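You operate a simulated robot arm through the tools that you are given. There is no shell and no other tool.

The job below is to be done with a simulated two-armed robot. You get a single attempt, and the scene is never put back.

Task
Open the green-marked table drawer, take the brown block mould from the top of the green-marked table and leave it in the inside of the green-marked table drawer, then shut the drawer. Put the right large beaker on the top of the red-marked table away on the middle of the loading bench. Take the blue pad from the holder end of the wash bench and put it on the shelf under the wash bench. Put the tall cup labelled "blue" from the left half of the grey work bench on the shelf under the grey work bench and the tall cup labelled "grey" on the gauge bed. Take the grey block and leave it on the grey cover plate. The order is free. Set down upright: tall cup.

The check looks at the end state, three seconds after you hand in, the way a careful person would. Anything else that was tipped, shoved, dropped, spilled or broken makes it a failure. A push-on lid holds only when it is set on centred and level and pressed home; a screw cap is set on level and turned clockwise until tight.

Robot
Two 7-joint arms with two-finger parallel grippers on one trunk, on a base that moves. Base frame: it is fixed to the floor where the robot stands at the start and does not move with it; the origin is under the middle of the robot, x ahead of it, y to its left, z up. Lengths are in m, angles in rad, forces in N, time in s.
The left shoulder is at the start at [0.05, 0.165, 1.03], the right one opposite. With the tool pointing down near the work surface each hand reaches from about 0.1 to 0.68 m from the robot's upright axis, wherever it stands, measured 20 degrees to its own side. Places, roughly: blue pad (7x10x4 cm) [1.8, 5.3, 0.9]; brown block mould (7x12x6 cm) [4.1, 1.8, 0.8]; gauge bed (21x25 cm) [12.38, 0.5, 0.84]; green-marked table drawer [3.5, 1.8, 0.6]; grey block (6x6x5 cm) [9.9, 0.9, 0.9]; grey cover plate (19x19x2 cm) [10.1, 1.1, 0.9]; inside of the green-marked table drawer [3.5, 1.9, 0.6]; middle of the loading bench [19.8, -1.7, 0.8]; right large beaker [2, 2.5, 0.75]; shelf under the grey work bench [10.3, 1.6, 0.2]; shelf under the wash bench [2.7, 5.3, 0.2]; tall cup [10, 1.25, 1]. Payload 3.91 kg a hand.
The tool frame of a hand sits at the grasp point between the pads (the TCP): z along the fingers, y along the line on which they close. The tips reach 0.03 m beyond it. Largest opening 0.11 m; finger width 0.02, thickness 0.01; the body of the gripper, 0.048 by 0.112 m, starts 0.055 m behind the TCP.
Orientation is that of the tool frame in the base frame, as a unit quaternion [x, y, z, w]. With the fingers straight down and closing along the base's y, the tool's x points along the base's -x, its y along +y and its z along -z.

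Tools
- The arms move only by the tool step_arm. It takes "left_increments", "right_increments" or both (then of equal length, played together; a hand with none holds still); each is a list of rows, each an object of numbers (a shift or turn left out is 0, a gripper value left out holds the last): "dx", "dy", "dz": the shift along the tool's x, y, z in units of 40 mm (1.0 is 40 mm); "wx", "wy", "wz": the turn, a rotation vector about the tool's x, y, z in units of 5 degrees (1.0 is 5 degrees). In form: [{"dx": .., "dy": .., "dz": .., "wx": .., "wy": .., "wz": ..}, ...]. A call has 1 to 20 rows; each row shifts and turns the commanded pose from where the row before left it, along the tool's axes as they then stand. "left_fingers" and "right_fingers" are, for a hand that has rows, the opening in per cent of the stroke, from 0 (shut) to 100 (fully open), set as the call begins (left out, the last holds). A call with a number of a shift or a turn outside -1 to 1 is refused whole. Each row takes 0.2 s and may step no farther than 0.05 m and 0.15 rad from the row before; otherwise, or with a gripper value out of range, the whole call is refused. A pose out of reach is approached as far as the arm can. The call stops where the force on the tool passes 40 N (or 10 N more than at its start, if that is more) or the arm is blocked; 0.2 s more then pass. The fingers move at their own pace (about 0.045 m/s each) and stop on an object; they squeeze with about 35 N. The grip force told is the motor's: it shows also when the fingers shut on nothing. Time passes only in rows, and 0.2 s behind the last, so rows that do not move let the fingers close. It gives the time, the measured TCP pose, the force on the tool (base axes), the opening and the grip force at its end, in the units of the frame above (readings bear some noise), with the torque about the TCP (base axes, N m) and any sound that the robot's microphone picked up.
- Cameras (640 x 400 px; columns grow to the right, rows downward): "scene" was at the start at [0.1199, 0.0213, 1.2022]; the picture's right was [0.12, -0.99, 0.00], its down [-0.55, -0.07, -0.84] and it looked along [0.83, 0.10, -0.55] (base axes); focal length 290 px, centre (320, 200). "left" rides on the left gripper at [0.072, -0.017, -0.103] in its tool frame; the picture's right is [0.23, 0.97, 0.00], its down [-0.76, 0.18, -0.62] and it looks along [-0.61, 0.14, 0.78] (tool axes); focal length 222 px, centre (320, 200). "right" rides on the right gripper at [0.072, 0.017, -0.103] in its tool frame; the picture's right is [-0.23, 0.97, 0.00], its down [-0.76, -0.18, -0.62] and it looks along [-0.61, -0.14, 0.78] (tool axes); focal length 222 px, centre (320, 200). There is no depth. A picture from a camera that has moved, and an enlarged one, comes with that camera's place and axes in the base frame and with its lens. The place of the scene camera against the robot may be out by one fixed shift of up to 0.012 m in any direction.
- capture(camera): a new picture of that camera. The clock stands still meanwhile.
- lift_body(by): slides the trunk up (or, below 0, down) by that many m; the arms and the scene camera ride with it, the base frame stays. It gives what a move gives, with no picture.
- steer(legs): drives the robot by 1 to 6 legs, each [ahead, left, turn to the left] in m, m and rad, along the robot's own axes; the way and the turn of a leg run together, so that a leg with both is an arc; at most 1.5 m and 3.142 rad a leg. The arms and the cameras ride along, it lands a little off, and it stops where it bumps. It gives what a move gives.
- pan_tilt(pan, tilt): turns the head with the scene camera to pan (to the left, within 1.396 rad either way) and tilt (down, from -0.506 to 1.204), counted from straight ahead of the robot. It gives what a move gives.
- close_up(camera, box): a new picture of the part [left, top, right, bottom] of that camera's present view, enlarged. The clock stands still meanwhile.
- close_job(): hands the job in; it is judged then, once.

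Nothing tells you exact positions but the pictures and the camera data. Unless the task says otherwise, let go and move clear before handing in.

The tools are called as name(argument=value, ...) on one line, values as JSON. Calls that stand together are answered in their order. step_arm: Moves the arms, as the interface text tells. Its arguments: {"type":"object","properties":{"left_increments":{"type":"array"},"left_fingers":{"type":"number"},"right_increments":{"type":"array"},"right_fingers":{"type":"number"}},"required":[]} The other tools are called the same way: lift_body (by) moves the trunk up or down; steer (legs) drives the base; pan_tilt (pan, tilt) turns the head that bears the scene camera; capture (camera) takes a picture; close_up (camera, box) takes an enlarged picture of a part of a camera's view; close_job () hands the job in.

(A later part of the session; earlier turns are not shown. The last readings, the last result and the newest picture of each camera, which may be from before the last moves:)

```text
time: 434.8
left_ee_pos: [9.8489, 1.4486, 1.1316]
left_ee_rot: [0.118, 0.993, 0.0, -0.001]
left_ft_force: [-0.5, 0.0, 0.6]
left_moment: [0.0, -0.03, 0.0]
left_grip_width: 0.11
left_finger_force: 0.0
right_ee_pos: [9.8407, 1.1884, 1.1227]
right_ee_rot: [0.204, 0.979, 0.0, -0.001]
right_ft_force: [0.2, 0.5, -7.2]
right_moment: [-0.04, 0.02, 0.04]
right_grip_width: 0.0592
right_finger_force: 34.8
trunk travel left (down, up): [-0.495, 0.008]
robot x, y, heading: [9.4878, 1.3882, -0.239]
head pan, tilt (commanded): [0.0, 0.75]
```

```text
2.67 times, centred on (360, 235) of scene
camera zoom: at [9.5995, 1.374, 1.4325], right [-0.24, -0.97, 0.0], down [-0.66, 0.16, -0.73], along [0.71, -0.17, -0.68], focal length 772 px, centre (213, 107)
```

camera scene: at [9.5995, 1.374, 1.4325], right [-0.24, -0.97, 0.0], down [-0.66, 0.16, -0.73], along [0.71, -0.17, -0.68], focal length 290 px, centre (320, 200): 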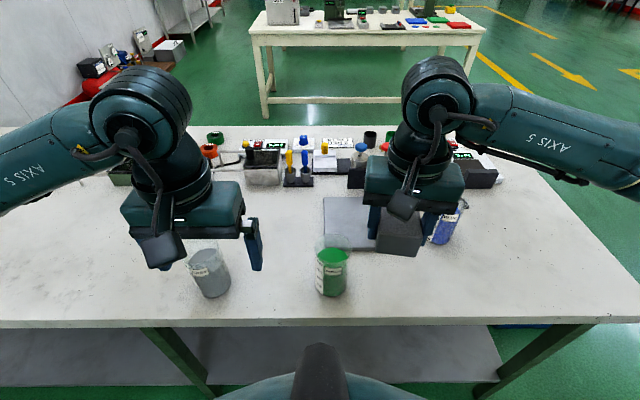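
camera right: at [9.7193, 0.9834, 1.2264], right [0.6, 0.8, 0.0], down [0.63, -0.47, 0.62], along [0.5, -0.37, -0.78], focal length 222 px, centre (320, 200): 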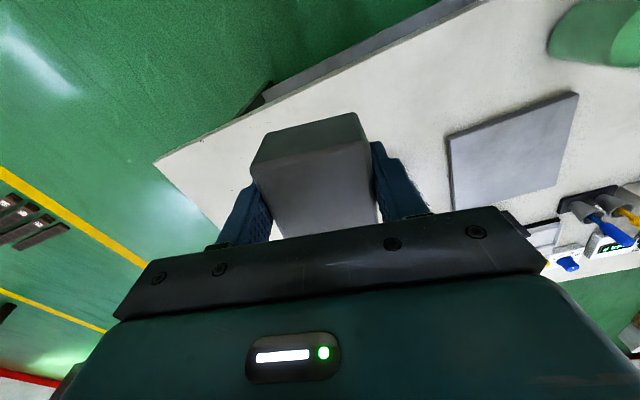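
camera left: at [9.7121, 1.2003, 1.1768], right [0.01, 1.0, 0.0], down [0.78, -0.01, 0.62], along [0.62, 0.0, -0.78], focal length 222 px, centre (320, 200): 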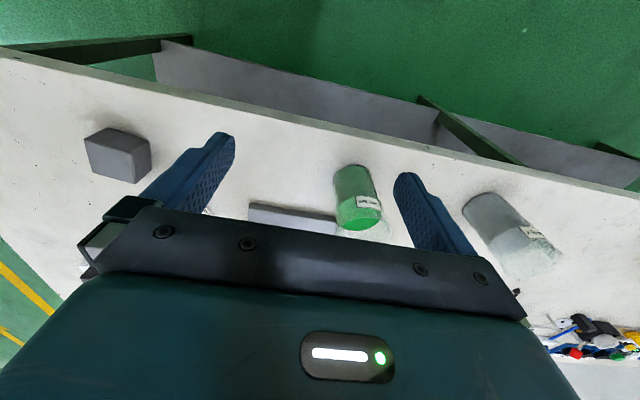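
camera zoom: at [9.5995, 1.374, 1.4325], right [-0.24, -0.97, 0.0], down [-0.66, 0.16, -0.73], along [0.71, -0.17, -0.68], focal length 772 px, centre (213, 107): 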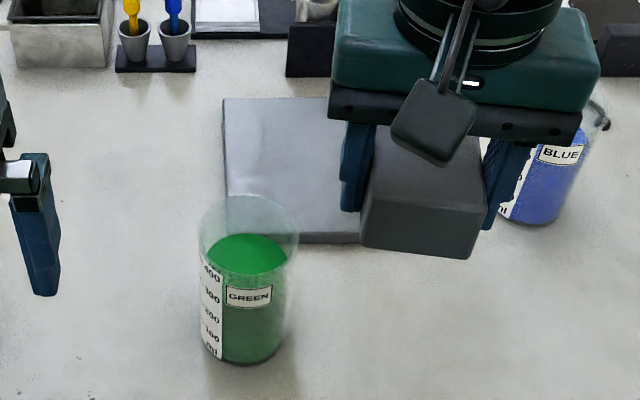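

The plate is ahead of the right hand. I square the block to the plate, move it over the plate centre, and pull the left hand back away from the cups.

step_arm(right_increments=[{"wz": -1}, {"wz": -1}, {"dx": -0.889, "dy": 0.065}, {"dx": -0.889, "dy": 0.065}, {"dx": -0.889, "dy": 0.065}, {"dx": -0.889, "dy": 0.065}, {"dx": -0.889, "dy": 0.065}, {"dx": -0.889, "dy": 0.065}, {"dx": -0.889, "dy": 0.065}], left_increments=[{"dx": 0.6}, {"dx": 0.6}, {"dx": 0.6}, {"dx": 0.6}, {}, {}, {}, {}, {}])

capture(camera="right")

capture(camera="scene")

```text
time: 436.8
left_ee_pos: [9.7655, 1.4651, 1.1347]
left_ee_rot: [0.119, 0.993, 0.0, -0.001]
left_ft_force: [1.0, 0.0, 1.0]
left_moment: [0.0, 0.02, 0.04]
left_grip_width: 0.1099
left_finger_force: 0.0
left hand out of reach, approached as far as the arm can: row 4
right_ee_pos: [10.0862, 1.1486, 1.1225]
right_ee_rot: [0.116, 0.993, -0.001, -0.001]
right_ft_force: [0.5, 0.6, -7.3]
right_moment: [0.0, 0.01, 0.01]
right_grip_width: 0.0587
right_finger_force: 35.1
trunk travel left (down, up): [-0.495, 0.008]
robot x, y, heading: [9.489, 1.3917, -0.24]
head pan, tilt (commanded): [0.0, 0.75]
```

```text
taken
camera right: at [10.0194, 1.182, 1.2243], right [0.45, 0.89, 0.0], down [0.7, -0.35, 0.62], along [0.56, -0.28, -0.78], focal length 222 px, centre (320, 200)
```

right: 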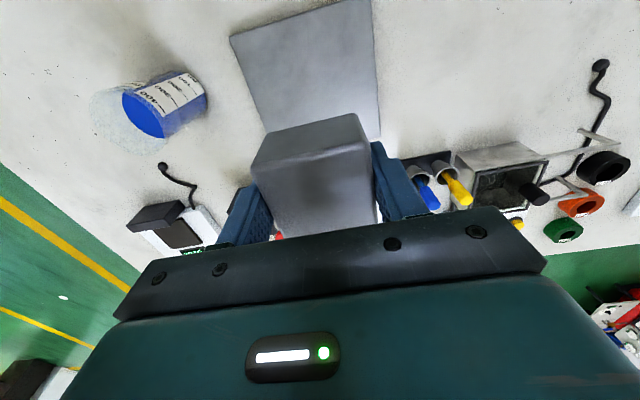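

```text
taken
camera scene: at [9.6006, 1.3754, 1.4324], right [-0.24, -0.97, 0.0], down [-0.66, 0.16, -0.73], along [0.71, -0.17, -0.68], focal length 290 px, centre (320, 200)
```

scene: 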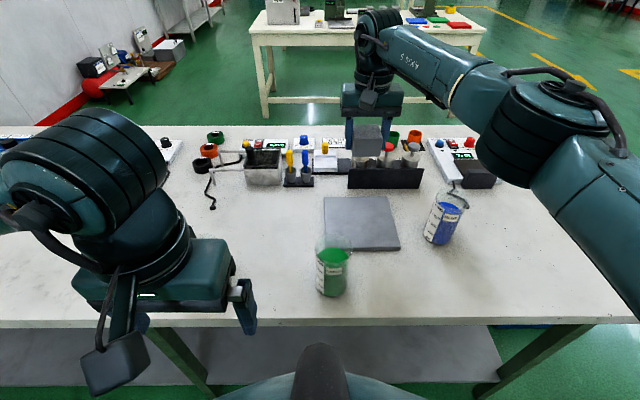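

The block hangs over the plate, within 1 cm of its centre. I correct that and lower with the trunk, then check clearances.

step_arm(right_increments=[{"dx": -0.2, "dy": -0.2}, {}])

lift_body(by=-0.16)

capture(camera="scene")

capture(camera="right")

```text
time: 437.4
left_ee_pos: [9.7649, 1.4628, 1.1352]
left_ee_rot: [0.119, 0.993, 0.0, -0.002]
left_ft_force: [0.1, 0.4, -0.3]
left_moment: [0.01, 0.01, 0.04]
left_grip_width: 0.1102
left_finger_force: 0.1
right_ee_pos: [10.0898, 1.1385, 1.1217]
right_ee_rot: [0.118, 0.993, 0.0, -0.001]
right_ft_force: [0.1, -0.2, -6.8]
right_moment: [0.04, -0.03, -0.02]
right_grip_width: 0.0588
right_finger_force: 35.0
trunk travel left (down, up): [-0.495, 0.008]
robot x, y, heading: [9.4891, 1.3893, -0.241]
head pan, tilt (commanded): [0.0, 0.75]
```

```text
time: 439.2
left_ee_pos: [9.7646, 1.4637, 0.9758]
left_ee_rot: [0.118, 0.993, 0.001, 0.0]
left_ft_force: [0.4, -0.2, -0.4]
left_moment: [0.01, 0.02, 0.02]
left_grip_width: 0.1099
left_finger_force: 0.0
right_ee_pos: [10.0907, 1.1387, 0.9613]
right_ee_rot: [0.119, 0.993, 0.0, -0.001]
right_ft_force: [-1.1, 0.2, -7.1]
right_moment: [-0.02, -0.01, 0.02]
right_grip_width: 0.059
right_finger_force: 34.6
trunk travel left (down, up): [-0.335, 0.168]
robot x, y, heading: [9.4873, 1.39, -0.24]
head pan, tilt (commanded): [0.0, 0.75]
```

```text
taken
camera scene: at [9.5995, 1.3738, 1.2726], right [-0.24, -0.97, 0.0], down [-0.66, 0.16, -0.73], along [0.71, -0.17, -0.68], focal length 290 px, centre (320, 200)
```

scene: 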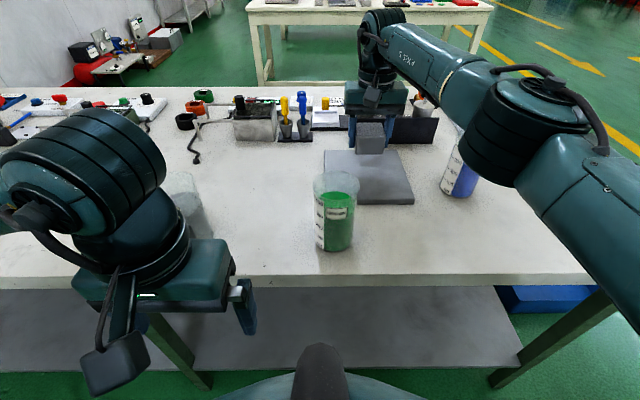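

```text
taken
camera right: at [10.0245, 1.1716, 1.065], right [0.45, 0.89, 0.0], down [0.7, -0.35, 0.62], along [0.56, -0.28, -0.78], focal length 222 px, centre (320, 200)
```

right: 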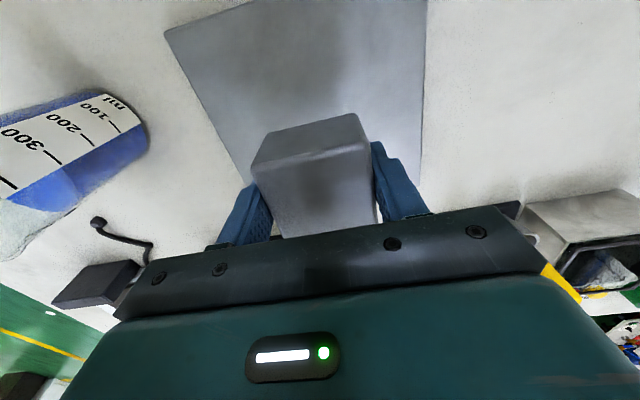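

The block is above the plate's middle. I lower with the arm, the last millimetres by feel.

step_arm(right_increments=[{"dz": 0.3}, {"dz": 0.3}, {"dz": 0.3}, {"dz": 0.3}])

step_arm(right_increments=[{"dz": 0.07}, {"dz": 0.05}])

step_arm(right_increments=[{"dz": 0.05}, {"dz": 0.05}])

```text
time: 440.2
left_ee_pos: [9.7649, 1.4625, 0.9744]
left_ee_rot: [0.119, 0.993, 0.001, -0.002]
left_ft_force: [0.0, 0.2, 0.3]
left_moment: [0.02, 0.02, -0.02]
left_grip_width: 0.1103
left_finger_force: 0.0
right_ee_pos: [10.0898, 1.1385, 0.913]
right_ee_rot: [0.118, 0.993, 0.0, 0.0]
right_ft_force: [-0.4, 0.2, -6.6]
right_moment: [0.03, 0.0, -0.01]
right_grip_width: 0.0589
right_finger_force: 35.0
trunk travel left (down, up): [-0.335, 0.168]
robot x, y, heading: [9.4866, 1.3901, -0.24]
head pan, tilt (commanded): [0.0, 0.75]
```

```text
time: 440.9
left_ee_pos: [9.7656, 1.4632, 0.9757]
left_ee_rot: [0.118, 0.993, 0.001, -0.002]
left_ft_force: [0.7, -0.9, 0.2]
left_moment: [0.01, 0.03, -0.01]
left_grip_width: 0.1102
left_finger_force: 0.1
right_ee_pos: [10.0903, 1.1387, 0.9088]
right_ee_rot: [0.12, 0.993, 0.0, -0.001]
right_ft_force: [0.1, -0.6, -6.9]
right_moment: [-0.03, 0.02, 0.02]
right_grip_width: 0.059
right_finger_force: 34.7
trunk travel left (down, up): [-0.335, 0.168]
robot x, y, heading: [9.486, 1.3901, -0.239]
head pan, tilt (commanded): [0.0, 0.75]
```

```text
time: 441.4
left_ee_pos: [9.766, 1.4641, 0.9746]
left_ee_rot: [0.118, 0.993, 0.001, -0.001]
left_ft_force: [0.9, -0.7, -0.5]
left_moment: [-0.01, 0.0, 0.01]
left_grip_width: 0.11
left_finger_force: 0.1
right_ee_pos: [10.0907, 1.1377, 0.9048]
right_ee_rot: [0.119, 0.993, 0.001, -0.001]
right_ft_force: [0.0, -0.6, -6.3]
right_moment: [0.0, 0.01, 0.02]
right_grip_width: 0.0591
right_finger_force: 35.1
trunk travel left (down, up): [-0.335, 0.168]
robot x, y, heading: [9.4842, 1.388, -0.241]
head pan, tilt (commanded): [0.0, 0.75]
```

Not yet in contact; I continue in 2 mm steps.

step_arm(right_increments=[{"dz": 0.05}])

step_arm(right_increments=[{"dz": 0.05}])

step_arm(right_increments=[{"dz": 0.05}])

```text
time: 441.9
left_ee_pos: [9.7642, 1.4632, 0.9747]
left_ee_rot: [0.118, 0.993, 0.001, -0.001]
left_ft_force: [0.1, -0.2, 0.2]
left_moment: [0.06, 0.0, -0.01]
left_grip_width: 0.1102
left_finger_force: 0.1
right_ee_pos: [10.0908, 1.1391, 0.9042]
right_ee_rot: [0.119, 0.993, 0.0, -0.001]
right_ft_force: [0.2, 0.0, -7.1]
right_moment: [0.03, 0.02, 0.01]
right_grip_width: 0.059
right_finger_force: 34.8
trunk travel left (down, up): [-0.335, 0.168]
robot x, y, heading: [9.4872, 1.3909, -0.235]
head pan, tilt (commanded): [0.0, 0.75]
```

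```text
time: 442.2
left_ee_pos: [9.7651, 1.4628, 0.9752]
left_ee_rot: [0.119, 0.993, 0.001, -0.002]
left_ft_force: [-0.3, 0.6, -0.1]
left_moment: [0.0, 0.02, 0.01]
left_grip_width: 0.1101
left_finger_force: 0.1
right_ee_pos: [10.0903, 1.1376, 0.9008]
right_ee_rot: [0.118, 0.993, 0.0, -0.001]
right_ft_force: [-1.6, 0.3, -7.2]
right_moment: [0.0, -0.02, 0.01]
right_grip_width: 0.0589
right_finger_force: 34.7
trunk travel left (down, up): [-0.335, 0.168]
robot x, y, heading: [9.4887, 1.3915, -0.239]
head pan, tilt (commanded): [0.0, 0.75]
```

```text
time: 442.6
left_ee_pos: [9.765, 1.4639, 0.9749]
left_ee_rot: [0.118, 0.993, 0.001, -0.002]
left_ft_force: [0.5, 0.3, -0.3]
left_moment: [0.05, 0.03, -0.01]
left_grip_width: 0.11
left_finger_force: 0.0
right_ee_pos: [10.0895, 1.1388, 0.8999]
right_ee_rot: [0.118, 0.993, 0.0, -0.001]
right_ft_force: [-0.1, -0.3, -6.8]
right_moment: [0.01, 0.01, 0.0]
right_grip_width: 0.0589
right_finger_force: 35.1
trunk travel left (down, up): [-0.335, 0.168]
robot x, y, heading: [9.4911, 1.3852, -0.237]
head pan, tilt (commanded): [0.0, 0.75]
```

step_arm(right_increments=[{"dz": 0.05}])

step_arm(right_increments=[{"dz": 0.05}])

step_arm(right_increments=[{"dz": 0.05}])

```text
time: 443.1
left_ee_pos: [9.7644, 1.4633, 0.9758]
left_ee_rot: [0.12, 0.993, 0.0, -0.001]
left_ft_force: [0.2, -0.6, -0.2]
left_moment: [0.02, 0.0, 0.02]
left_grip_width: 0.1098
left_finger_force: 0.1
right_ee_pos: [10.0913, 1.1396, 0.9001]
right_ee_rot: [0.118, 0.993, 0.0, 0.0]
right_ft_force: [-1.2, -1.1, 1.4]
right_moment: [-0.1, 0.21, -0.05]
right_grip_width: 0.0589
right_finger_force: 34.8
trunk travel left (down, up): [-0.335, 0.168]
robot x, y, heading: [9.4871, 1.3899, -0.237]
head pan, tilt (commanded): [0.0, 0.75]
```

```text
time: 443.4
left_ee_pos: [9.7638, 1.4634, 0.9776]
left_ee_rot: [0.119, 0.993, 0.001, 0.0]
left_ft_force: [-0.4, 0.2, 0.7]
left_moment: [-0.01, -0.02, -0.01]
left_grip_width: 0.1098
left_finger_force: 0.0
right_ee_pos: [10.0897, 1.1392, 0.8993]
right_ee_rot: [0.118, 0.993, -0.001, 0.002]
right_ft_force: [1.0, -0.7, 14.7]
right_moment: [-0.03, 0.58, 0.02]
right_grip_width: 0.0589
right_finger_force: 34.9
trunk travel left (down, up): [-0.335, 0.168]
robot x, y, heading: [9.488, 1.3904, -0.238]
head pan, tilt (commanded): [0.0, 0.75]
```

```text
time: 443.9
left_ee_pos: [9.7636, 1.4647, 0.9746]
left_ee_rot: [0.118, 0.993, 0.0, -0.001]
left_ft_force: [-0.6, -0.3, 0.3]
left_moment: [0.0, 0.0, 0.01]
left_grip_width: 0.1099
left_finger_force: 0.1
right_ee_pos: [10.089, 1.1389, 0.9003]
right_ee_rot: [0.119, 0.993, 0.0, 0.004]
right_ft_force: [3.6, -0.4, 25.0]
right_moment: [-0.11, 0.11, 0.19]
right_grip_width: 0.0581
right_finger_force: 34.6
trunk travel left (down, up): [-0.335, 0.168]
robot x, y, heading: [9.4892, 1.3875, -0.239]
head pan, tilt (commanded): [0.0, 0.75]
```

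Contact with the plate. I relieve the push and open the hand, then rise.

step_arm(right_increments=[{"dz": -0.1}, {}])

step_arm(right_increments=[{}, {}, {}, {}, {}, {}], right_fingers=100)

step_arm(right_increments=[{"dz": -0.4}, {"dz": -0.8}, {"dz": -1}, {"dz": -1}, {"dz": -1}])

lift_body(by=0.16)

capture(camera="right")

capture(camera="scene")

```text
time: 444.4
left_ee_pos: [9.7646, 1.4645, 0.9745]
left_ee_rot: [0.118, 0.993, 0.0, -0.001]
left_ft_force: [-0.2, 0.0, -0.7]
left_moment: [-0.02, 0.03, 0.02]
left_grip_width: 0.1099
left_finger_force: 0.0
right_ee_pos: [10.0894, 1.1386, 0.8993]
right_ee_rot: [0.119, 0.993, 0.0, 0.001]
right_ft_force: [8.0, 0.5, 13.5]
right_moment: [-0.19, -0.83, 0.05]
right_grip_width: 0.0589
right_finger_force: 35.2
trunk travel left (down, up): [-0.335, 0.168]
robot x, y, heading: [9.4863, 1.3889, -0.238]
head pan, tilt (commanded): [0.0, 0.75]
```

```text
time: 445.9
left_ee_pos: [9.7641, 1.4642, 0.9753]
left_ee_rot: [0.119, 0.993, 0.001, -0.001]
left_ft_force: [-0.4, 0.5, -0.2]
left_moment: [0.01, 0.01, 0.0]
left_grip_width: 0.1102
left_finger_force: 0.1
right_ee_pos: [10.0889, 1.1376, 0.8983]
right_ee_rot: [0.118, 0.993, 0.0, 0.0]
right_ft_force: [-1.2, 0.3, 0.0]
right_moment: [0.04, -0.02, 0.01]
right_grip_width: 0.1099
right_finger_force: 0.0
trunk travel left (down, up): [-0.335, 0.168]
robot x, y, heading: [9.4899, 1.3882, -0.236]
head pan, tilt (commanded): [0.0, 0.75]
```

```text
time: 447.1
left_ee_pos: [9.7636, 1.4645, 0.9751]
left_ee_rot: [0.118, 0.993, 0.0, -0.001]
left_ft_force: [-1.0, -0.6, -0.4]
left_moment: [-0.02, 0.02, -0.01]
left_grip_width: 0.1103
left_finger_force: 0.0
right_ee_pos: [10.076, 1.1421, 1.067]
right_ee_rot: [0.118, 0.993, -0.001, 0.0]
right_ft_force: [0.6, 0.4, 0.1]
right_moment: [0.0, -0.01, -0.02]
right_grip_width: 0.1101
right_finger_force: 0.1
right hand out of reach, approached as far as the arm can: row 4, 5
trunk travel left (down, up): [-0.335, 0.168]
robot x, y, heading: [9.484, 1.3876, -0.242]
head pan, tilt (commanded): [0.0, 0.75]
```

```text
time: 448.9
left_ee_pos: [9.7643, 1.4637, 1.1356]
left_ee_rot: [0.119, 0.993, 0.001, -0.001]
left_ft_force: [0.8, -0.2, 0.1]
left_moment: [-0.02, -0.02, 0.01]
left_grip_width: 0.1098
left_finger_force: 0.0
right_ee_pos: [10.0764, 1.1409, 1.2255]
right_ee_rot: [0.118, 0.993, -0.001, 0.0]
right_ft_force: [0.6, -0.3, -0.4]
right_moment: [-0.01, 0.01, 0.02]
right_grip_width: 0.1102
right_finger_force: 0.0
trunk travel left (down, up): [-0.495, 0.008]
robot x, y, heading: [9.4857, 1.3894, -0.241]
head pan, tilt (commanded): [0.0, 0.75]
```

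```text
taken
camera right: at [10.0112, 1.1742, 1.3287], right [0.45, 0.89, 0.0], down [0.7, -0.35, 0.62], along [0.56, -0.28, -0.78], focal length 222 px, centre (320, 200)
```

right: 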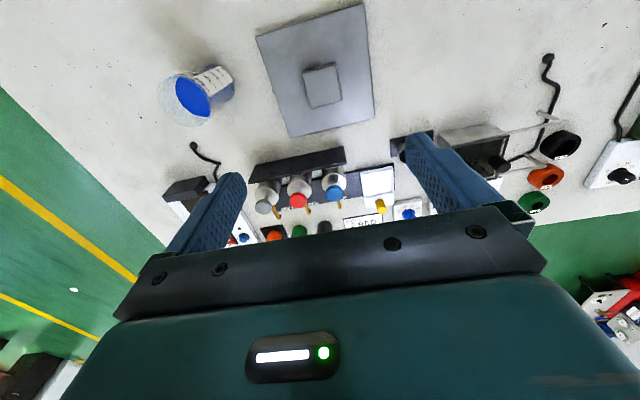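

```text
taken
camera scene: at [9.5991, 1.3741, 1.4325], right [-0.24, -0.97, 0.0], down [-0.66, 0.16, -0.73], along [0.71, -0.17, -0.68], focal length 290 px, centre (320, 200)
```

scene: 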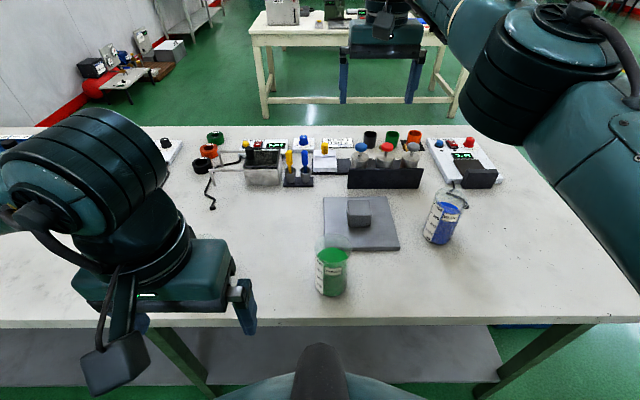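

The block sits centred on the cover plate. Next the BLUE cup: I back off slightly, shift so it is in line with the right hand, and try a near-horizontal (75°) grasp pose, which also suits the low shelf.

steer(legs=[[-0.08, 0, 0], [0, -0.12, 0]])

step_arm(right_increments=[{"dx": 0.8, "dz": 0.4}, {"dx": 0.8, "dz": 0.4}, {"dx": 0.8, "dz": 0.4}, {"dx": 0.8, "dz": 0.4}, {"dx": 0.8, "dz": 0.4}])

step_arm(right_increments=[{"wy": -1}, {"wy": -1}, {"wy": -1}, {"wy": -1}, {"wy": -1}, {"wy": -1}, {"wy": -1}, {"wy": -1}, {"wy": -1}, {"wy": -1}, {"wy": -1}, {"wy": -1}, {"wy": -1}, {"wy": -1}, {"wy": -1}])

capture(camera="scene")

capture(camera="right")

```text
time: 451.2
left_ee_pos: [9.6595, 1.3662, 1.1346]
left_ee_rot: [0.119, 0.993, 0.001, -0.001]
left_ft_force: [1.0, -0.6, -0.3]
left_moment: [-0.01, 0.0, 0.03]
left_grip_width: 0.1102
left_finger_force: 0.1
right_ee_pos: [9.97, 1.0421, 1.2257]
right_ee_rot: [0.119, 0.993, -0.001, 0.001]
right_ft_force: [0.4, -0.5, 0.6]
right_moment: [0.04, 0.01, 0.02]
right_grip_width: 0.1102
right_finger_force: 0.1
trunk travel left (down, up): [-0.495, 0.008]
robot x, y, heading: [9.3842, 1.2945, -0.239]
head pan, tilt (commanded): [0.0, 0.75]
```

```text
time: 452.4
left_ee_pos: [9.6585, 1.3656, 1.1367]
left_ee_rot: [0.12, 0.993, 0.001, -0.001]
left_ft_force: [-0.5, 0.1, 0.2]
left_moment: [0.03, 0.04, 0.03]
left_grip_width: 0.11
left_finger_force: 0.1
right_ee_pos: [9.8154, 1.0786, 1.147]
right_ee_rot: [0.12, 0.993, 0.0, 0.0]
right_ft_force: [-0.5, 0.1, 0.2]
right_moment: [0.0, -0.03, 0.0]
right_grip_width: 0.11
right_finger_force: 0.0
trunk travel left (down, up): [-0.495, 0.008]
robot x, y, heading: [9.386, 1.2931, -0.241]
head pan, tilt (commanded): [0.0, 0.75]
```

```text
time: 455.6
left_ee_pos: [9.6599, 1.3671, 1.135]
left_ee_rot: [0.119, 0.993, 0.001, -0.001]
left_ft_force: [-1.1, -0.1, -0.7]
left_moment: [0.01, -0.02, -0.02]
left_grip_width: 0.11
left_finger_force: 0.1
right_ee_pos: [9.8163, 1.0808, 1.1465]
right_ee_rot: [0.094, 0.788, -0.072, 0.604]
right_ft_force: [0.1, 0.2, -0.2]
right_moment: [-0.02, 0.01, 0.0]
right_grip_width: 0.1101
right_finger_force: 0.1
trunk travel left (down, up): [-0.495, 0.008]
robot x, y, heading: [9.3821, 1.2898, -0.239]
head pan, tilt (commanded): [0.0, 0.75]
```

```text
taken
camera scene: at [9.4937, 1.2776, 1.4326], right [-0.24, -0.97, 0.0], down [-0.66, 0.16, -0.73], along [0.71, -0.17, -0.68], focal length 290 px, centre (320, 200)
```

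scene: 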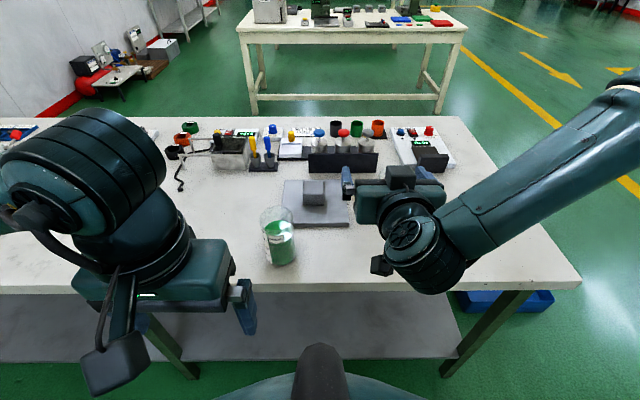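

```text
taken
camera right: at [9.7045, 1.126, 1.1029], right [0.29, 0.93, 0.22], down [-0.44, -0.08, 0.9], along [0.85, -0.35, 0.38], focal length 222 px, centre (320, 200)
```

right: 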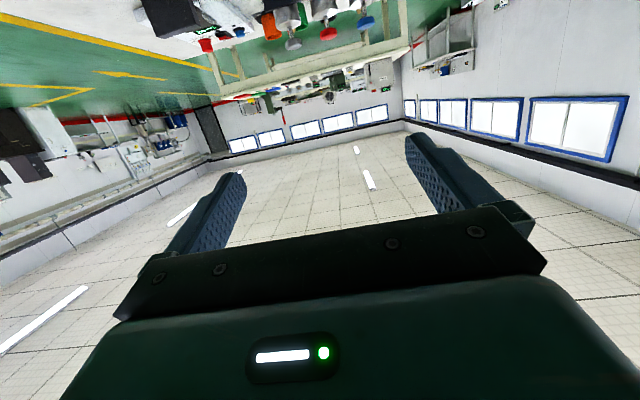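

The 75° pose is reachable. The right camera now looks up, so I check whether the left hand's camera sees the blue cup and the right gripper.

capture(camera="left")

close_up(camera="scene", box=[240, 140, 480, 290])

```text
taken
camera left: at [9.5846, 1.3666, 1.2402], right [0.01, 1.0, 0.0], down [0.78, -0.01, 0.62], along [0.62, -0.01, -0.78], focal length 222 px, centre (320, 200)
```

left: 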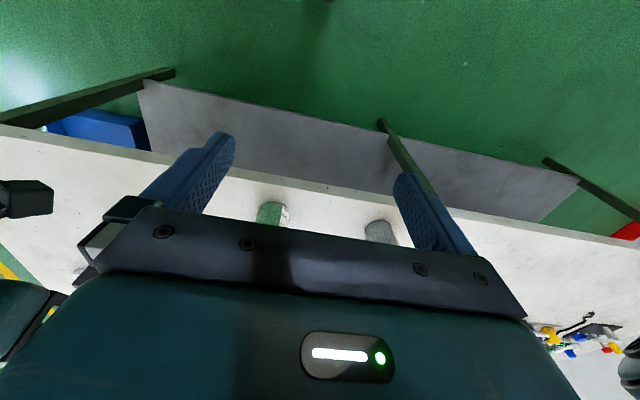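

```text
2.67 times, centred on (360, 215) of scene
camera zoom: at [9.4937, 1.2776, 1.4326], right [-0.24, -0.97, 0.0], down [-0.66, 0.16, -0.73], along [0.71, -0.17, -0.68], focal length 772 px, centre (213, 160)
```

zoom: 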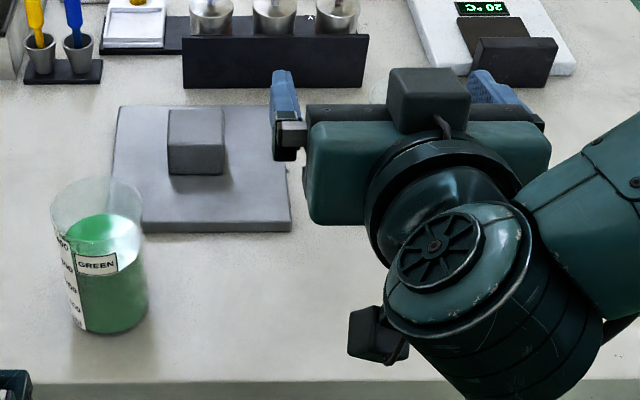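

I line the right hand up with the blue cup's lateral position and lower it to 8 cm above the bench, 20 cm short of the cup.

step_arm(right_increments=[{"dy": -0.575}, {"dy": -0.575}, {"dy": -0.575}, {"dx": 0.871, "dz": 0.2335}, {"dx": 0.871, "dz": 0.2335}, {"dx": 0.871, "dz": 0.2335}, {"dx": 0.871, "dz": 0.2335}, {"dx": 0.871, "dz": 0.2335}, {"dx": 0.871, "dz": 0.2335}])

capture(camera="scene")

close_up(camera="scene", box=[280, 150, 480, 275])

capture(camera="right")

```text
time: 457.6
left_ee_pos: [9.6602, 1.3655, 1.1355]
left_ee_rot: [0.12, 0.993, 0.001, -0.001]
left_ft_force: [0.3, 1.2, -0.4]
left_moment: [-0.01, 0.0, 0.05]
left_grip_width: 0.1102
left_finger_force: 0.0
right_ee_pos: [9.8119, 1.1353, 1.005]
right_ee_rot: [0.095, 0.788, -0.073, 0.603]
right_ft_force: [-0.6, -0.3, -0.2]
right_moment: [0.04, -0.04, -0.01]
right_grip_width: 0.11
right_finger_force: 0.1
right hand out of reach, approached as far as the arm can: row 2, 3, 4, 5, 6, 7, 8, 9
trunk travel left (down, up): [-0.495, 0.008]
robot x, y, heading: [9.382, 1.2907, -0.241]
head pan, tilt (commanded): [0.0, 0.75]
```

```text
taken
camera scene: at [9.4939, 1.2768, 1.4326], right [-0.24, -0.97, 0.0], down [-0.66, 0.16, -0.73], along [0.71, -0.17, -0.68], focal length 290 px, centre (320, 200)
```

scene: 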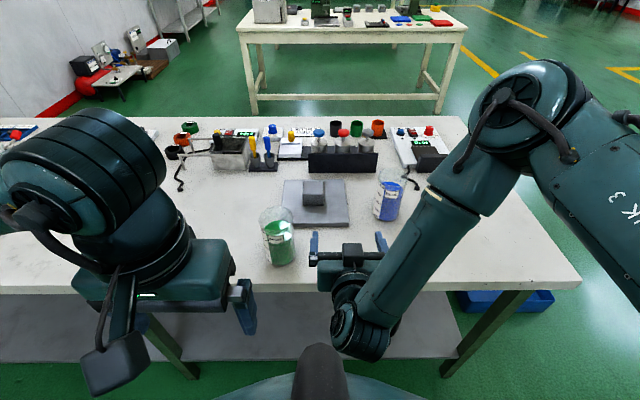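

```text
3.20 times, centred on (380, 212) of scene
camera zoom: at [9.4939, 1.2768, 1.4326], right [-0.24, -0.97, 0.0], down [-0.66, 0.16, -0.73], along [0.71, -0.17, -0.68], focal length 927 px, centre (128, 160)
```

zoom: 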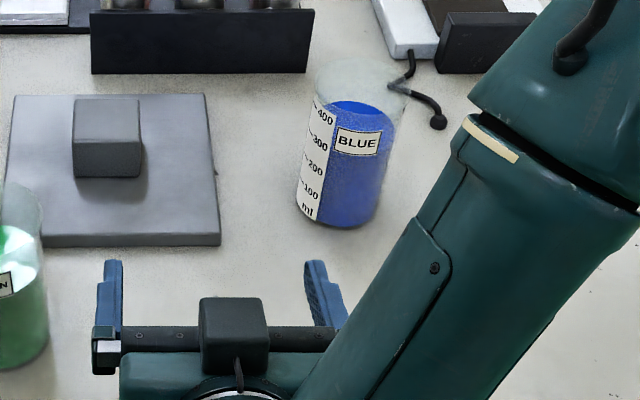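

```text
taken
camera right: at [9.7003, 1.1797, 0.9613], right [0.29, 0.93, 0.22], down [-0.43, -0.07, 0.9], along [0.85, -0.36, 0.38], focal length 222 px, centre (320, 200)
```

right: 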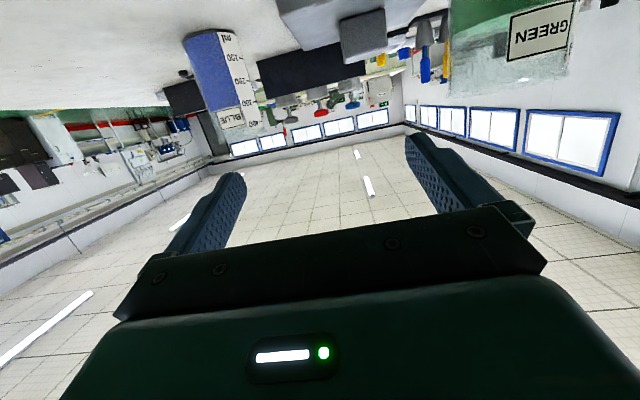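

The arm folded oddly because the target was too close to the shoulder. I back the base off first, then undo those moves.

steer(legs=[[-0.17, 0, 0]])

step_arm(right_increments=[{"dx": -0.871, "dz": -0.2335}, {"dx": -0.871, "dz": -0.2335}, {"dx": -0.871, "dz": -0.2335}, {"dx": -0.871, "dz": -0.2335}, {"dx": -0.871, "dz": -0.2335}, {"dx": -0.871, "dz": -0.2335}, {"dy": 0.575}, {"dy": 0.575}, {"dy": 0.575}])

capture(camera="scene")

```text
time: 459.1
left_ee_pos: [9.4938, 1.4056, 1.1354]
left_ee_rot: [0.12, 0.993, 0.001, -0.001]
left_ft_force: [0.4, -0.4, 0.5]
left_moment: [0.02, -0.02, 0.03]
left_grip_width: 0.1101
left_finger_force: 0.0
right_ee_pos: [9.6457, 1.1743, 1.0051]
right_ee_rot: [0.096, 0.789, -0.074, 0.603]
right_ft_force: [-0.8, -0.5, 0.1]
right_moment: [0.0, 0.0, 0.0]
right_grip_width: 0.11
right_finger_force: 0.0
trunk travel left (down, up): [-0.495, 0.008]
robot x, y, heading: [9.2162, 1.3312, -0.244]
head pan, tilt (commanded): [0.0, 0.75]
```

```text
time: 461.1
left_ee_pos: [9.4946, 1.407, 1.1364]
left_ee_rot: [0.12, 0.993, 0.0, -0.001]
left_ft_force: [-0.8, -0.1, 0.6]
left_moment: [-0.01, 0.0, 0.02]
left_grip_width: 0.1098
left_finger_force: 0.1
right_ee_pos: [9.6611, 1.24, 1.2219]
right_ee_rot: [0.096, 0.788, -0.075, 0.604]
right_ft_force: [-0.6, -0.9, -0.4]
right_moment: [0.03, -0.01, 0.01]
right_grip_width: 0.11
right_finger_force: 0.1
trunk travel left (down, up): [-0.495, 0.008]
robot x, y, heading: [9.2165, 1.3352, -0.236]
head pan, tilt (commanded): [0.0, 0.75]
```

```text
taken
camera scene: at [9.3289, 1.3176, 1.4326], right [-0.24, -0.97, 0.0], down [-0.66, 0.16, -0.73], along [0.71, -0.18, -0.68], focal length 290 px, centre (320, 200)
```

scene: 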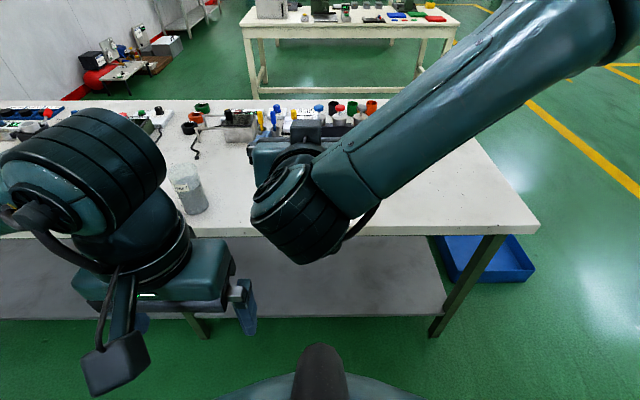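

The arm is back in a sane pose. Farther out there is room: I extend the right hand forward and to the right while high above the cups.

step_arm(right_increments=[{"dx": -0.216, "dz": 0.805, "dy": -0.3}, {"dx": -0.216, "dz": 0.805, "dy": -0.6}, {"dx": -0.216, "dz": 0.805, "dy": -0.75}, {"dx": -0.216, "dz": 0.805, "dy": -0.75}, {"dx": -0.216, "dz": 0.805, "dy": -0.75}, {"dx": -0.216, "dz": 0.805, "dy": -0.75}, {"dy": -0.75}])

capture(camera="scene")

```text
time: 462.7
left_ee_pos: [9.4949, 1.4064, 1.1359]
left_ee_rot: [0.12, 0.993, 0.001, -0.001]
left_ft_force: [-0.2, -0.1, 0.3]
left_moment: [0.01, -0.03, 0.0]
left_grip_width: 0.1101
left_finger_force: 0.2
right_ee_pos: [9.8113, 1.0119, 1.2195]
right_ee_rot: [0.098, 0.788, -0.076, 0.603]
right_ft_force: [0.8, -0.2, -0.2]
right_moment: [-0.01, -0.02, 0.03]
right_grip_width: 0.1102
right_finger_force: 0.0
trunk travel left (down, up): [-0.495, 0.008]
robot x, y, heading: [9.2167, 1.3357, -0.246]
head pan, tilt (commanded): [0.0, 0.75]
```

```text
taken
camera scene: at [9.3278, 1.316, 1.4327], right [-0.24, -0.97, 0.0], down [-0.66, 0.16, -0.73], along [0.71, -0.17, -0.68], focal length 290 px, centre (320, 200)
```

scene: 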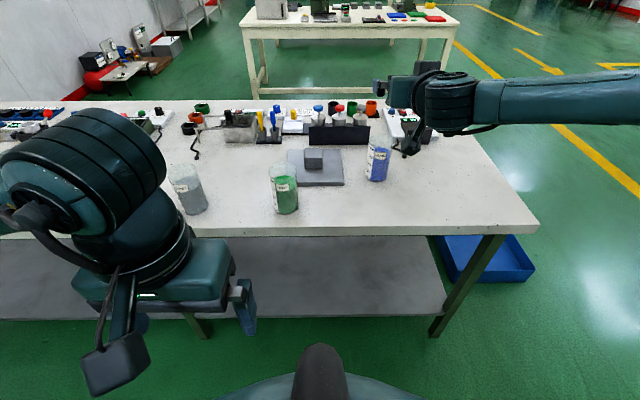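

Good pose, R≈0.17. The blue cup is in plain view now; I zoom to measure it once more.

close_up(camera="scene", box=[320, 120, 440, 195])

```text
5.33 times, centred on (380, 158) of scene
camera zoom: at [9.3278, 1.316, 1.4327], right [-0.24, -0.97, 0.0], down [-0.66, 0.16, -0.73], along [0.71, -0.17, -0.68], focal length 1544 px, centre (0, 427)
```

zoom: 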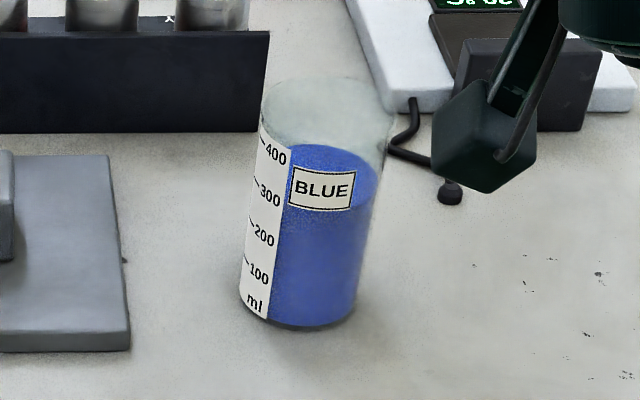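

Cup at 0.20 m straight ahead of the right hand, 13 cm tall, 7–7.5 cm wide. I lower the trunk so the hand comes to 8 cm above the bench.

lift_body(by=-0.29)

capture(camera="scene")

capture(camera="right")

```text
time: 465.6
left_ee_pos: [9.4948, 1.4063, 0.8452]
left_ee_rot: [0.12, 0.993, 0.0, 0.0]
left_ft_force: [-0.2, 0.0, -0.1]
left_moment: [0.02, 0.01, -0.01]
left_grip_width: 0.11
left_finger_force: 0.1
right_ee_pos: [9.8112, 1.0123, 0.9297]
right_ee_rot: [0.097, 0.789, -0.075, 0.602]
right_ft_force: [-0.2, 0.1, 0.2]
right_moment: [0.02, 0.02, -0.03]
right_grip_width: 0.1101
right_finger_force: 0.0
trunk travel left (down, up): [-0.205, 0.298]
robot x, y, heading: [9.2151, 1.3288, -0.241]
head pan, tilt (commanded): [0.0, 0.75]
```

```text
taken
camera scene: at [9.3285, 1.3169, 1.1426], right [-0.24, -0.97, 0.0], down [-0.66, 0.16, -0.73], along [0.71, -0.18, -0.68], focal length 290 px, centre (320, 200)
```

scene: 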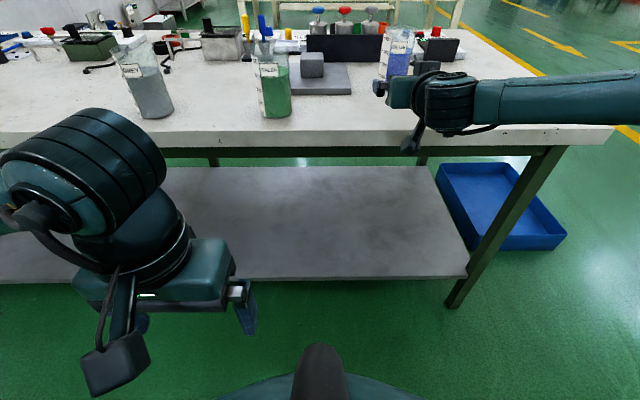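

```text
taken
camera right: at [9.7015, 1.0581, 0.8863], right [0.29, 0.93, 0.22], down [-0.43, -0.07, 0.9], along [0.85, -0.36, 0.38], focal length 222 px, centre (320, 200)
```

right: 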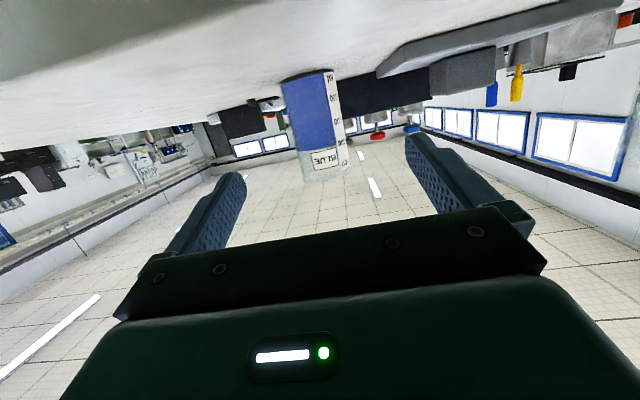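

The right camera shows the cup between the open fingers. I raise the hand 6 mm for pod clearance, shift 6 mm right, and advance the base 0.12 m.

step_arm(right_increments=[{"dx": -0.145, "dz": -0.039, "dy": -0.15}])

steer(legs=[[0.11, 0, 0]])

capture(camera="right")

close_up(camera="scene", box=[320, 10, 520, 135])

```text
time: 466.0
left_ee_pos: [9.4947, 1.4066, 0.8456]
left_ee_rot: [0.12, 0.993, 0.001, 0.0]
left_ft_force: [0.5, 0.2, -0.6]
left_moment: [0.03, 0.0, 0.02]
left_grip_width: 0.1098
left_finger_force: 0.1
right_ee_pos: [9.8108, 1.0078, 0.9343]
right_ee_rot: [0.097, 0.789, -0.074, 0.603]
right_ft_force: [0.6, -0.6, 0.7]
right_moment: [0.01, -0.01, 0.0]
right_grip_width: 0.1102
right_finger_force: 0.1
trunk travel left (down, up): [-0.205, 0.298]
robot x, y, heading: [9.218, 1.3335, -0.241]
head pan, tilt (commanded): [0.0, 0.75]
```

```text
time: 467.2
left_ee_pos: [9.6004, 1.379, 0.8445]
left_ee_rot: [0.121, 0.993, 0.001, 0.0]
left_ft_force: [0.6, -0.6, 0.0]
left_moment: [-0.01, 0.02, -0.02]
left_grip_width: 0.1098
left_finger_force: 0.1
right_ee_pos: [9.9157, 0.981, 0.9355]
right_ee_rot: [0.097, 0.788, -0.074, 0.603]
right_ft_force: [-0.2, 0.2, -0.2]
right_moment: [-0.03, -0.03, 0.01]
right_grip_width: 0.11
right_finger_force: 0.1
trunk travel left (down, up): [-0.205, 0.298]
robot x, y, heading: [9.323, 1.3072, -0.241]
head pan, tilt (commanded): [0.0, 0.75]
```

```text
taken
camera right: at [9.8053, 1.0265, 0.8914], right [0.3, 0.93, 0.22], down [-0.43, -0.07, 0.9], along [0.85, -0.36, 0.38], focal length 222 px, centre (320, 200)
```

right: 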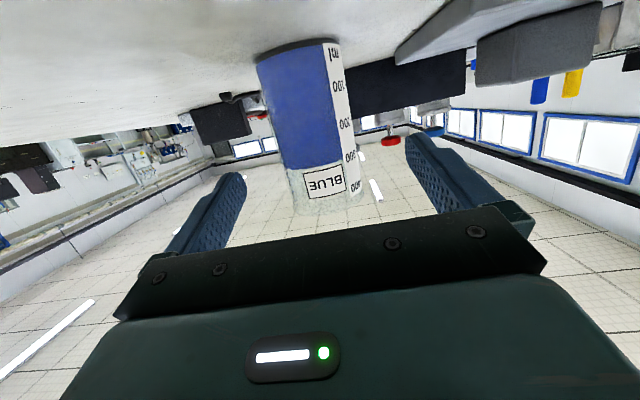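

```text
3.20 times, centred on (420, 72) of scene
camera zoom: at [9.4337, 1.2908, 1.1426], right [-0.24, -0.97, 0.0], down [-0.66, 0.16, -0.73], along [0.71, -0.18, -0.68], focal length 927 px, centre (0, 608)
```

zoom: 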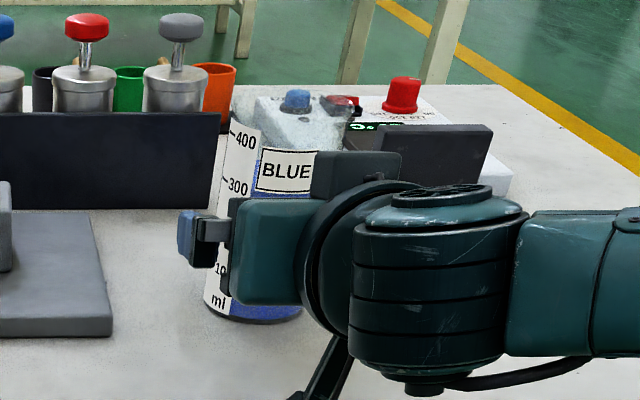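

The cup is 8.8 cm ahead and centred within 5 mm. I move straight forward to put it between the finger pads, then close.

step_arm(right_increments=[{"dx": -0.139, "dz": 0.52, "dy": -0.03}, {"dx": -0.139, "dz": 0.52, "dy": -0.03}, {"dx": -0.139, "dz": 0.52, "dy": -0.03}, {"dx": -0.139, "dz": 0.52, "dy": -0.02}])

capture(camera="right")

close_up(camera="scene", box=[320, 10, 520, 135])

```text
time: 468.2
left_ee_pos: [9.601, 1.3804, 0.8466]
left_ee_rot: [0.121, 0.993, 0.001, -0.001]
left_ft_force: [-0.4, 0.4, 0.0]
left_moment: [-0.01, -0.01, -0.03]
left_grip_width: 0.1101
left_finger_force: 0.0
right_ee_pos: [9.9987, 0.9563, 0.9353]
right_ee_rot: [0.097, 0.788, -0.075, 0.603]
right_ft_force: [0.2, -0.1, 0.2]
right_moment: [-0.01, 0.01, 0.01]
right_grip_width: 0.1098
right_finger_force: 0.2
trunk travel left (down, up): [-0.205, 0.298]
robot x, y, heading: [9.3212, 1.3093, -0.239]
head pan, tilt (commanded): [0.0, 0.75]
```

```text
taken
camera right: at [9.8881, 1.0014, 0.8915], right [0.29, 0.93, 0.22], down [-0.43, -0.07, 0.9], along [0.85, -0.36, 0.38], focal length 222 px, centre (320, 200)
```

right: 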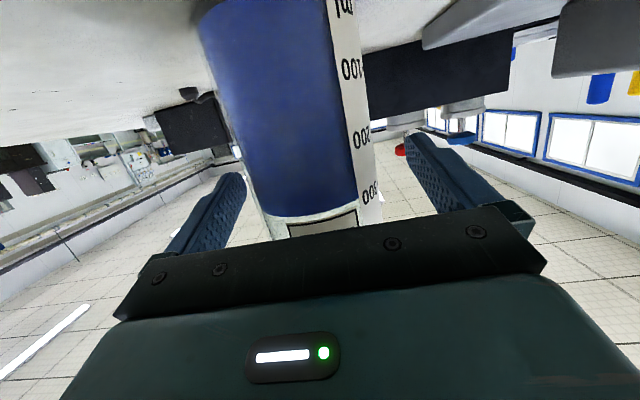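

```text
3.20 times, centred on (420, 72) of scene
camera zoom: at [9.4336, 1.2908, 1.1426], right [-0.24, -0.97, 0.0], down [-0.66, 0.16, -0.73], along [0.71, -0.18, -0.68], focal length 927 px, centre (0, 608)
```

zoom: 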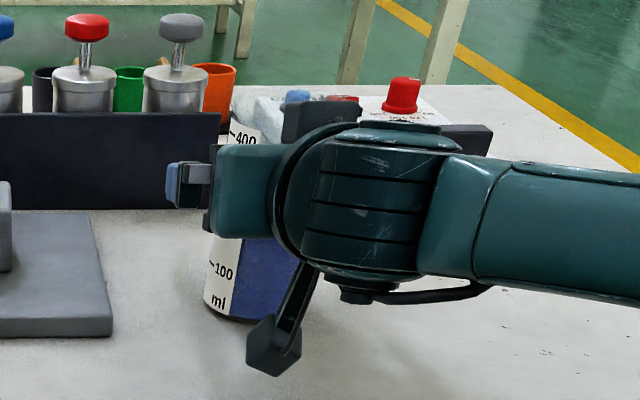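

The cup is well between the fingers. I close the gripper on it.

step_arm(right_increments=[{}, {}, {}, {}, {}, {}], right_fingers=0)

capture(camera="right")

```text
time: 469.6
left_ee_pos: [9.5986, 1.3798, 0.845]
left_ee_rot: [0.121, 0.993, 0.0, -0.001]
left_ft_force: [1.4, 1.0, 0.3]
left_moment: [0.0, 0.03, -0.02]
left_grip_width: 0.1099
left_finger_force: 0.1
right_ee_pos: [9.9975, 0.9561, 0.9354]
right_ee_rot: [0.098, 0.788, -0.075, 0.603]
right_ft_force: [1.1, -1.7, -0.9]
right_moment: [-0.03, -0.03, -0.03]
right_grip_width: 0.073
right_finger_force: 35.1
trunk travel left (down, up): [-0.205, 0.298]
robot x, y, heading: [9.321, 1.3096, -0.242]
head pan, tilt (commanded): [0.0, 0.75]
```

```text
taken
camera right: at [9.8878, 1.001, 0.8915], right [0.3, 0.93, 0.22], down [-0.43, -0.07, 0.9], along [0.85, -0.36, 0.38], focal length 222 px, centre (320, 200)
```

right: 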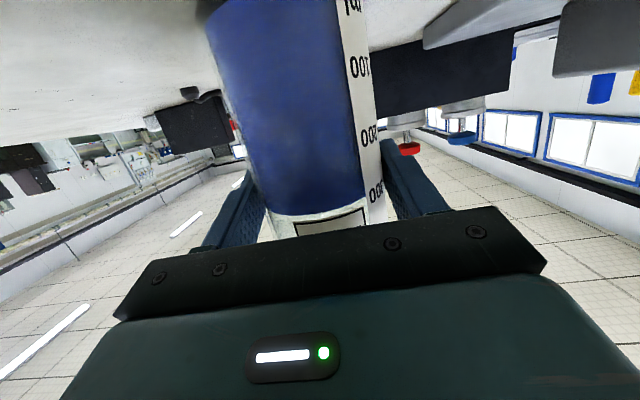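

The blue cup is gripped. I lift it 6 cm with the trunk and look sideways/behind to check the room I have for backing off.

lift_body(by=0.06)

pan_tilt(pan=1.39, tilt=0.6)

capture(camera="scene")

pan_tilt(pan=-1.39, tilt=0.6)

capture(camera="scene")

capture(camera="right")

```text
time: 470.6
left_ee_pos: [9.5997, 1.3797, 0.9052]
left_ee_rot: [0.121, 0.993, 0.001, -0.001]
left_ft_force: [-0.8, 0.1, 0.6]
left_moment: [0.0, -0.02, -0.03]
left_grip_width: 0.1098
left_finger_force: 0.0
right_ee_pos: [9.9978, 0.9572, 0.9956]
right_ee_rot: [0.098, 0.788, -0.076, 0.603]
right_ft_force: [0.6, 0.5, -3.3]
right_moment: [0.0, 0.02, -0.03]
right_grip_width: 0.0731
right_finger_force: 34.8
trunk travel left (down, up): [-0.265, 0.238]
robot x, y, heading: [9.3236, 1.3115, -0.24]
head pan, tilt (commanded): [0.0, 0.75]
```

```text
time: 472.2
left_ee_pos: [9.5996, 1.3789, 0.9053]
left_ee_rot: [0.12, 0.993, 0.002, -0.002]
left_ft_force: [0.6, 0.2, 0.1]
left_moment: [0.01, -0.02, 0.01]
left_grip_width: 0.11
left_finger_force: 0.0
right_ee_pos: [9.9987, 0.9549, 0.9947]
right_ee_rot: [0.097, 0.788, -0.074, 0.603]
right_ft_force: [0.2, -0.2, -4.5]
right_moment: [0.01, 0.01, -0.03]
right_grip_width: 0.0731
right_finger_force: 34.9
trunk travel left (down, up): [-0.265, 0.238]
robot x, y, heading: [9.3202, 1.307, -0.242]
head pan, tilt (commanded): [1.389, 0.6]
```

```text
taken
camera scene: at [9.39, 1.3911, 1.2155], right [0.91, -0.41, 0.0], down [-0.23, -0.51, -0.83], along [0.34, 0.75, -0.56], focal length 290 px, centre (320, 200)
```

scene: 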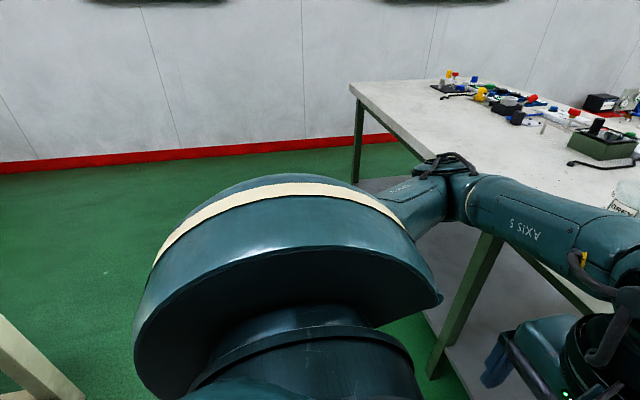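

```text
time: 474.6
left_ee_pos: [9.6006, 1.3792, 0.9057]
left_ee_rot: [0.121, 0.993, 0.001, -0.001]
left_ft_force: [-0.1, -0.4, -0.4]
left_moment: [-0.03, 0.0, 0.0]
left_grip_width: 0.11
left_finger_force: 0.0
right_ee_pos: [9.9988, 0.9563, 0.995]
right_ee_rot: [0.097, 0.789, -0.075, 0.603]
right_ft_force: [-0.4, 0.4, -2.9]
right_moment: [0.0, 0.03, -0.01]
right_grip_width: 0.0728
right_finger_force: 35.0
trunk travel left (down, up): [-0.265, 0.238]
robot x, y, heading: [9.3228, 1.3047, -0.245]
head pan, tilt (commanded): [-1.389, 0.6]
```

```text
taken
camera scene: at [9.3481, 1.2223, 1.2154], right [-1.0, 0.06, 0.0], down [0.03, 0.56, -0.82], along [-0.05, -0.82, -0.57], focal length 290 px, centre (320, 200)
```

scene: 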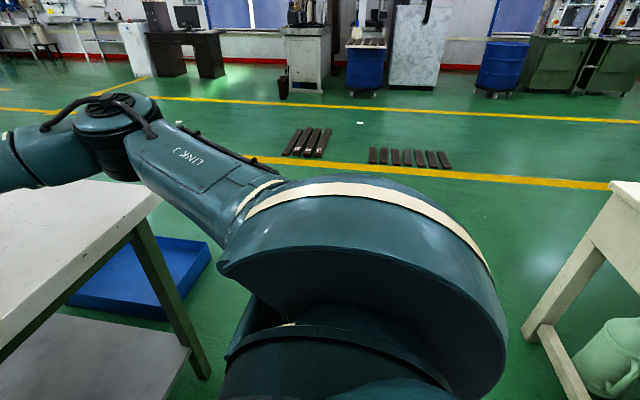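

```text
taken
camera right: at [9.8881, 1.001, 0.9511], right [0.3, 0.93, 0.22], down [-0.43, -0.07, 0.9], along [0.85, -0.36, 0.38], focal length 222 px, centre (320, 200)
```

right: 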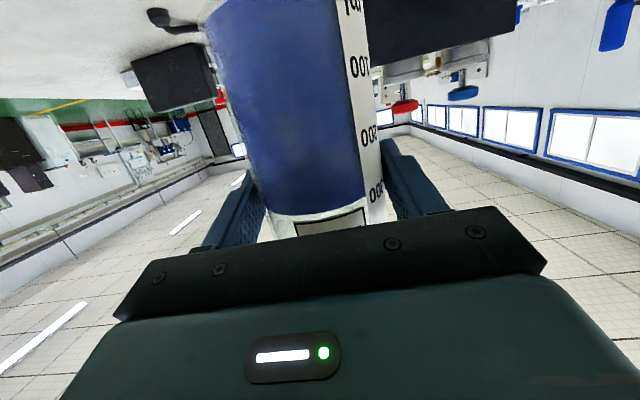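

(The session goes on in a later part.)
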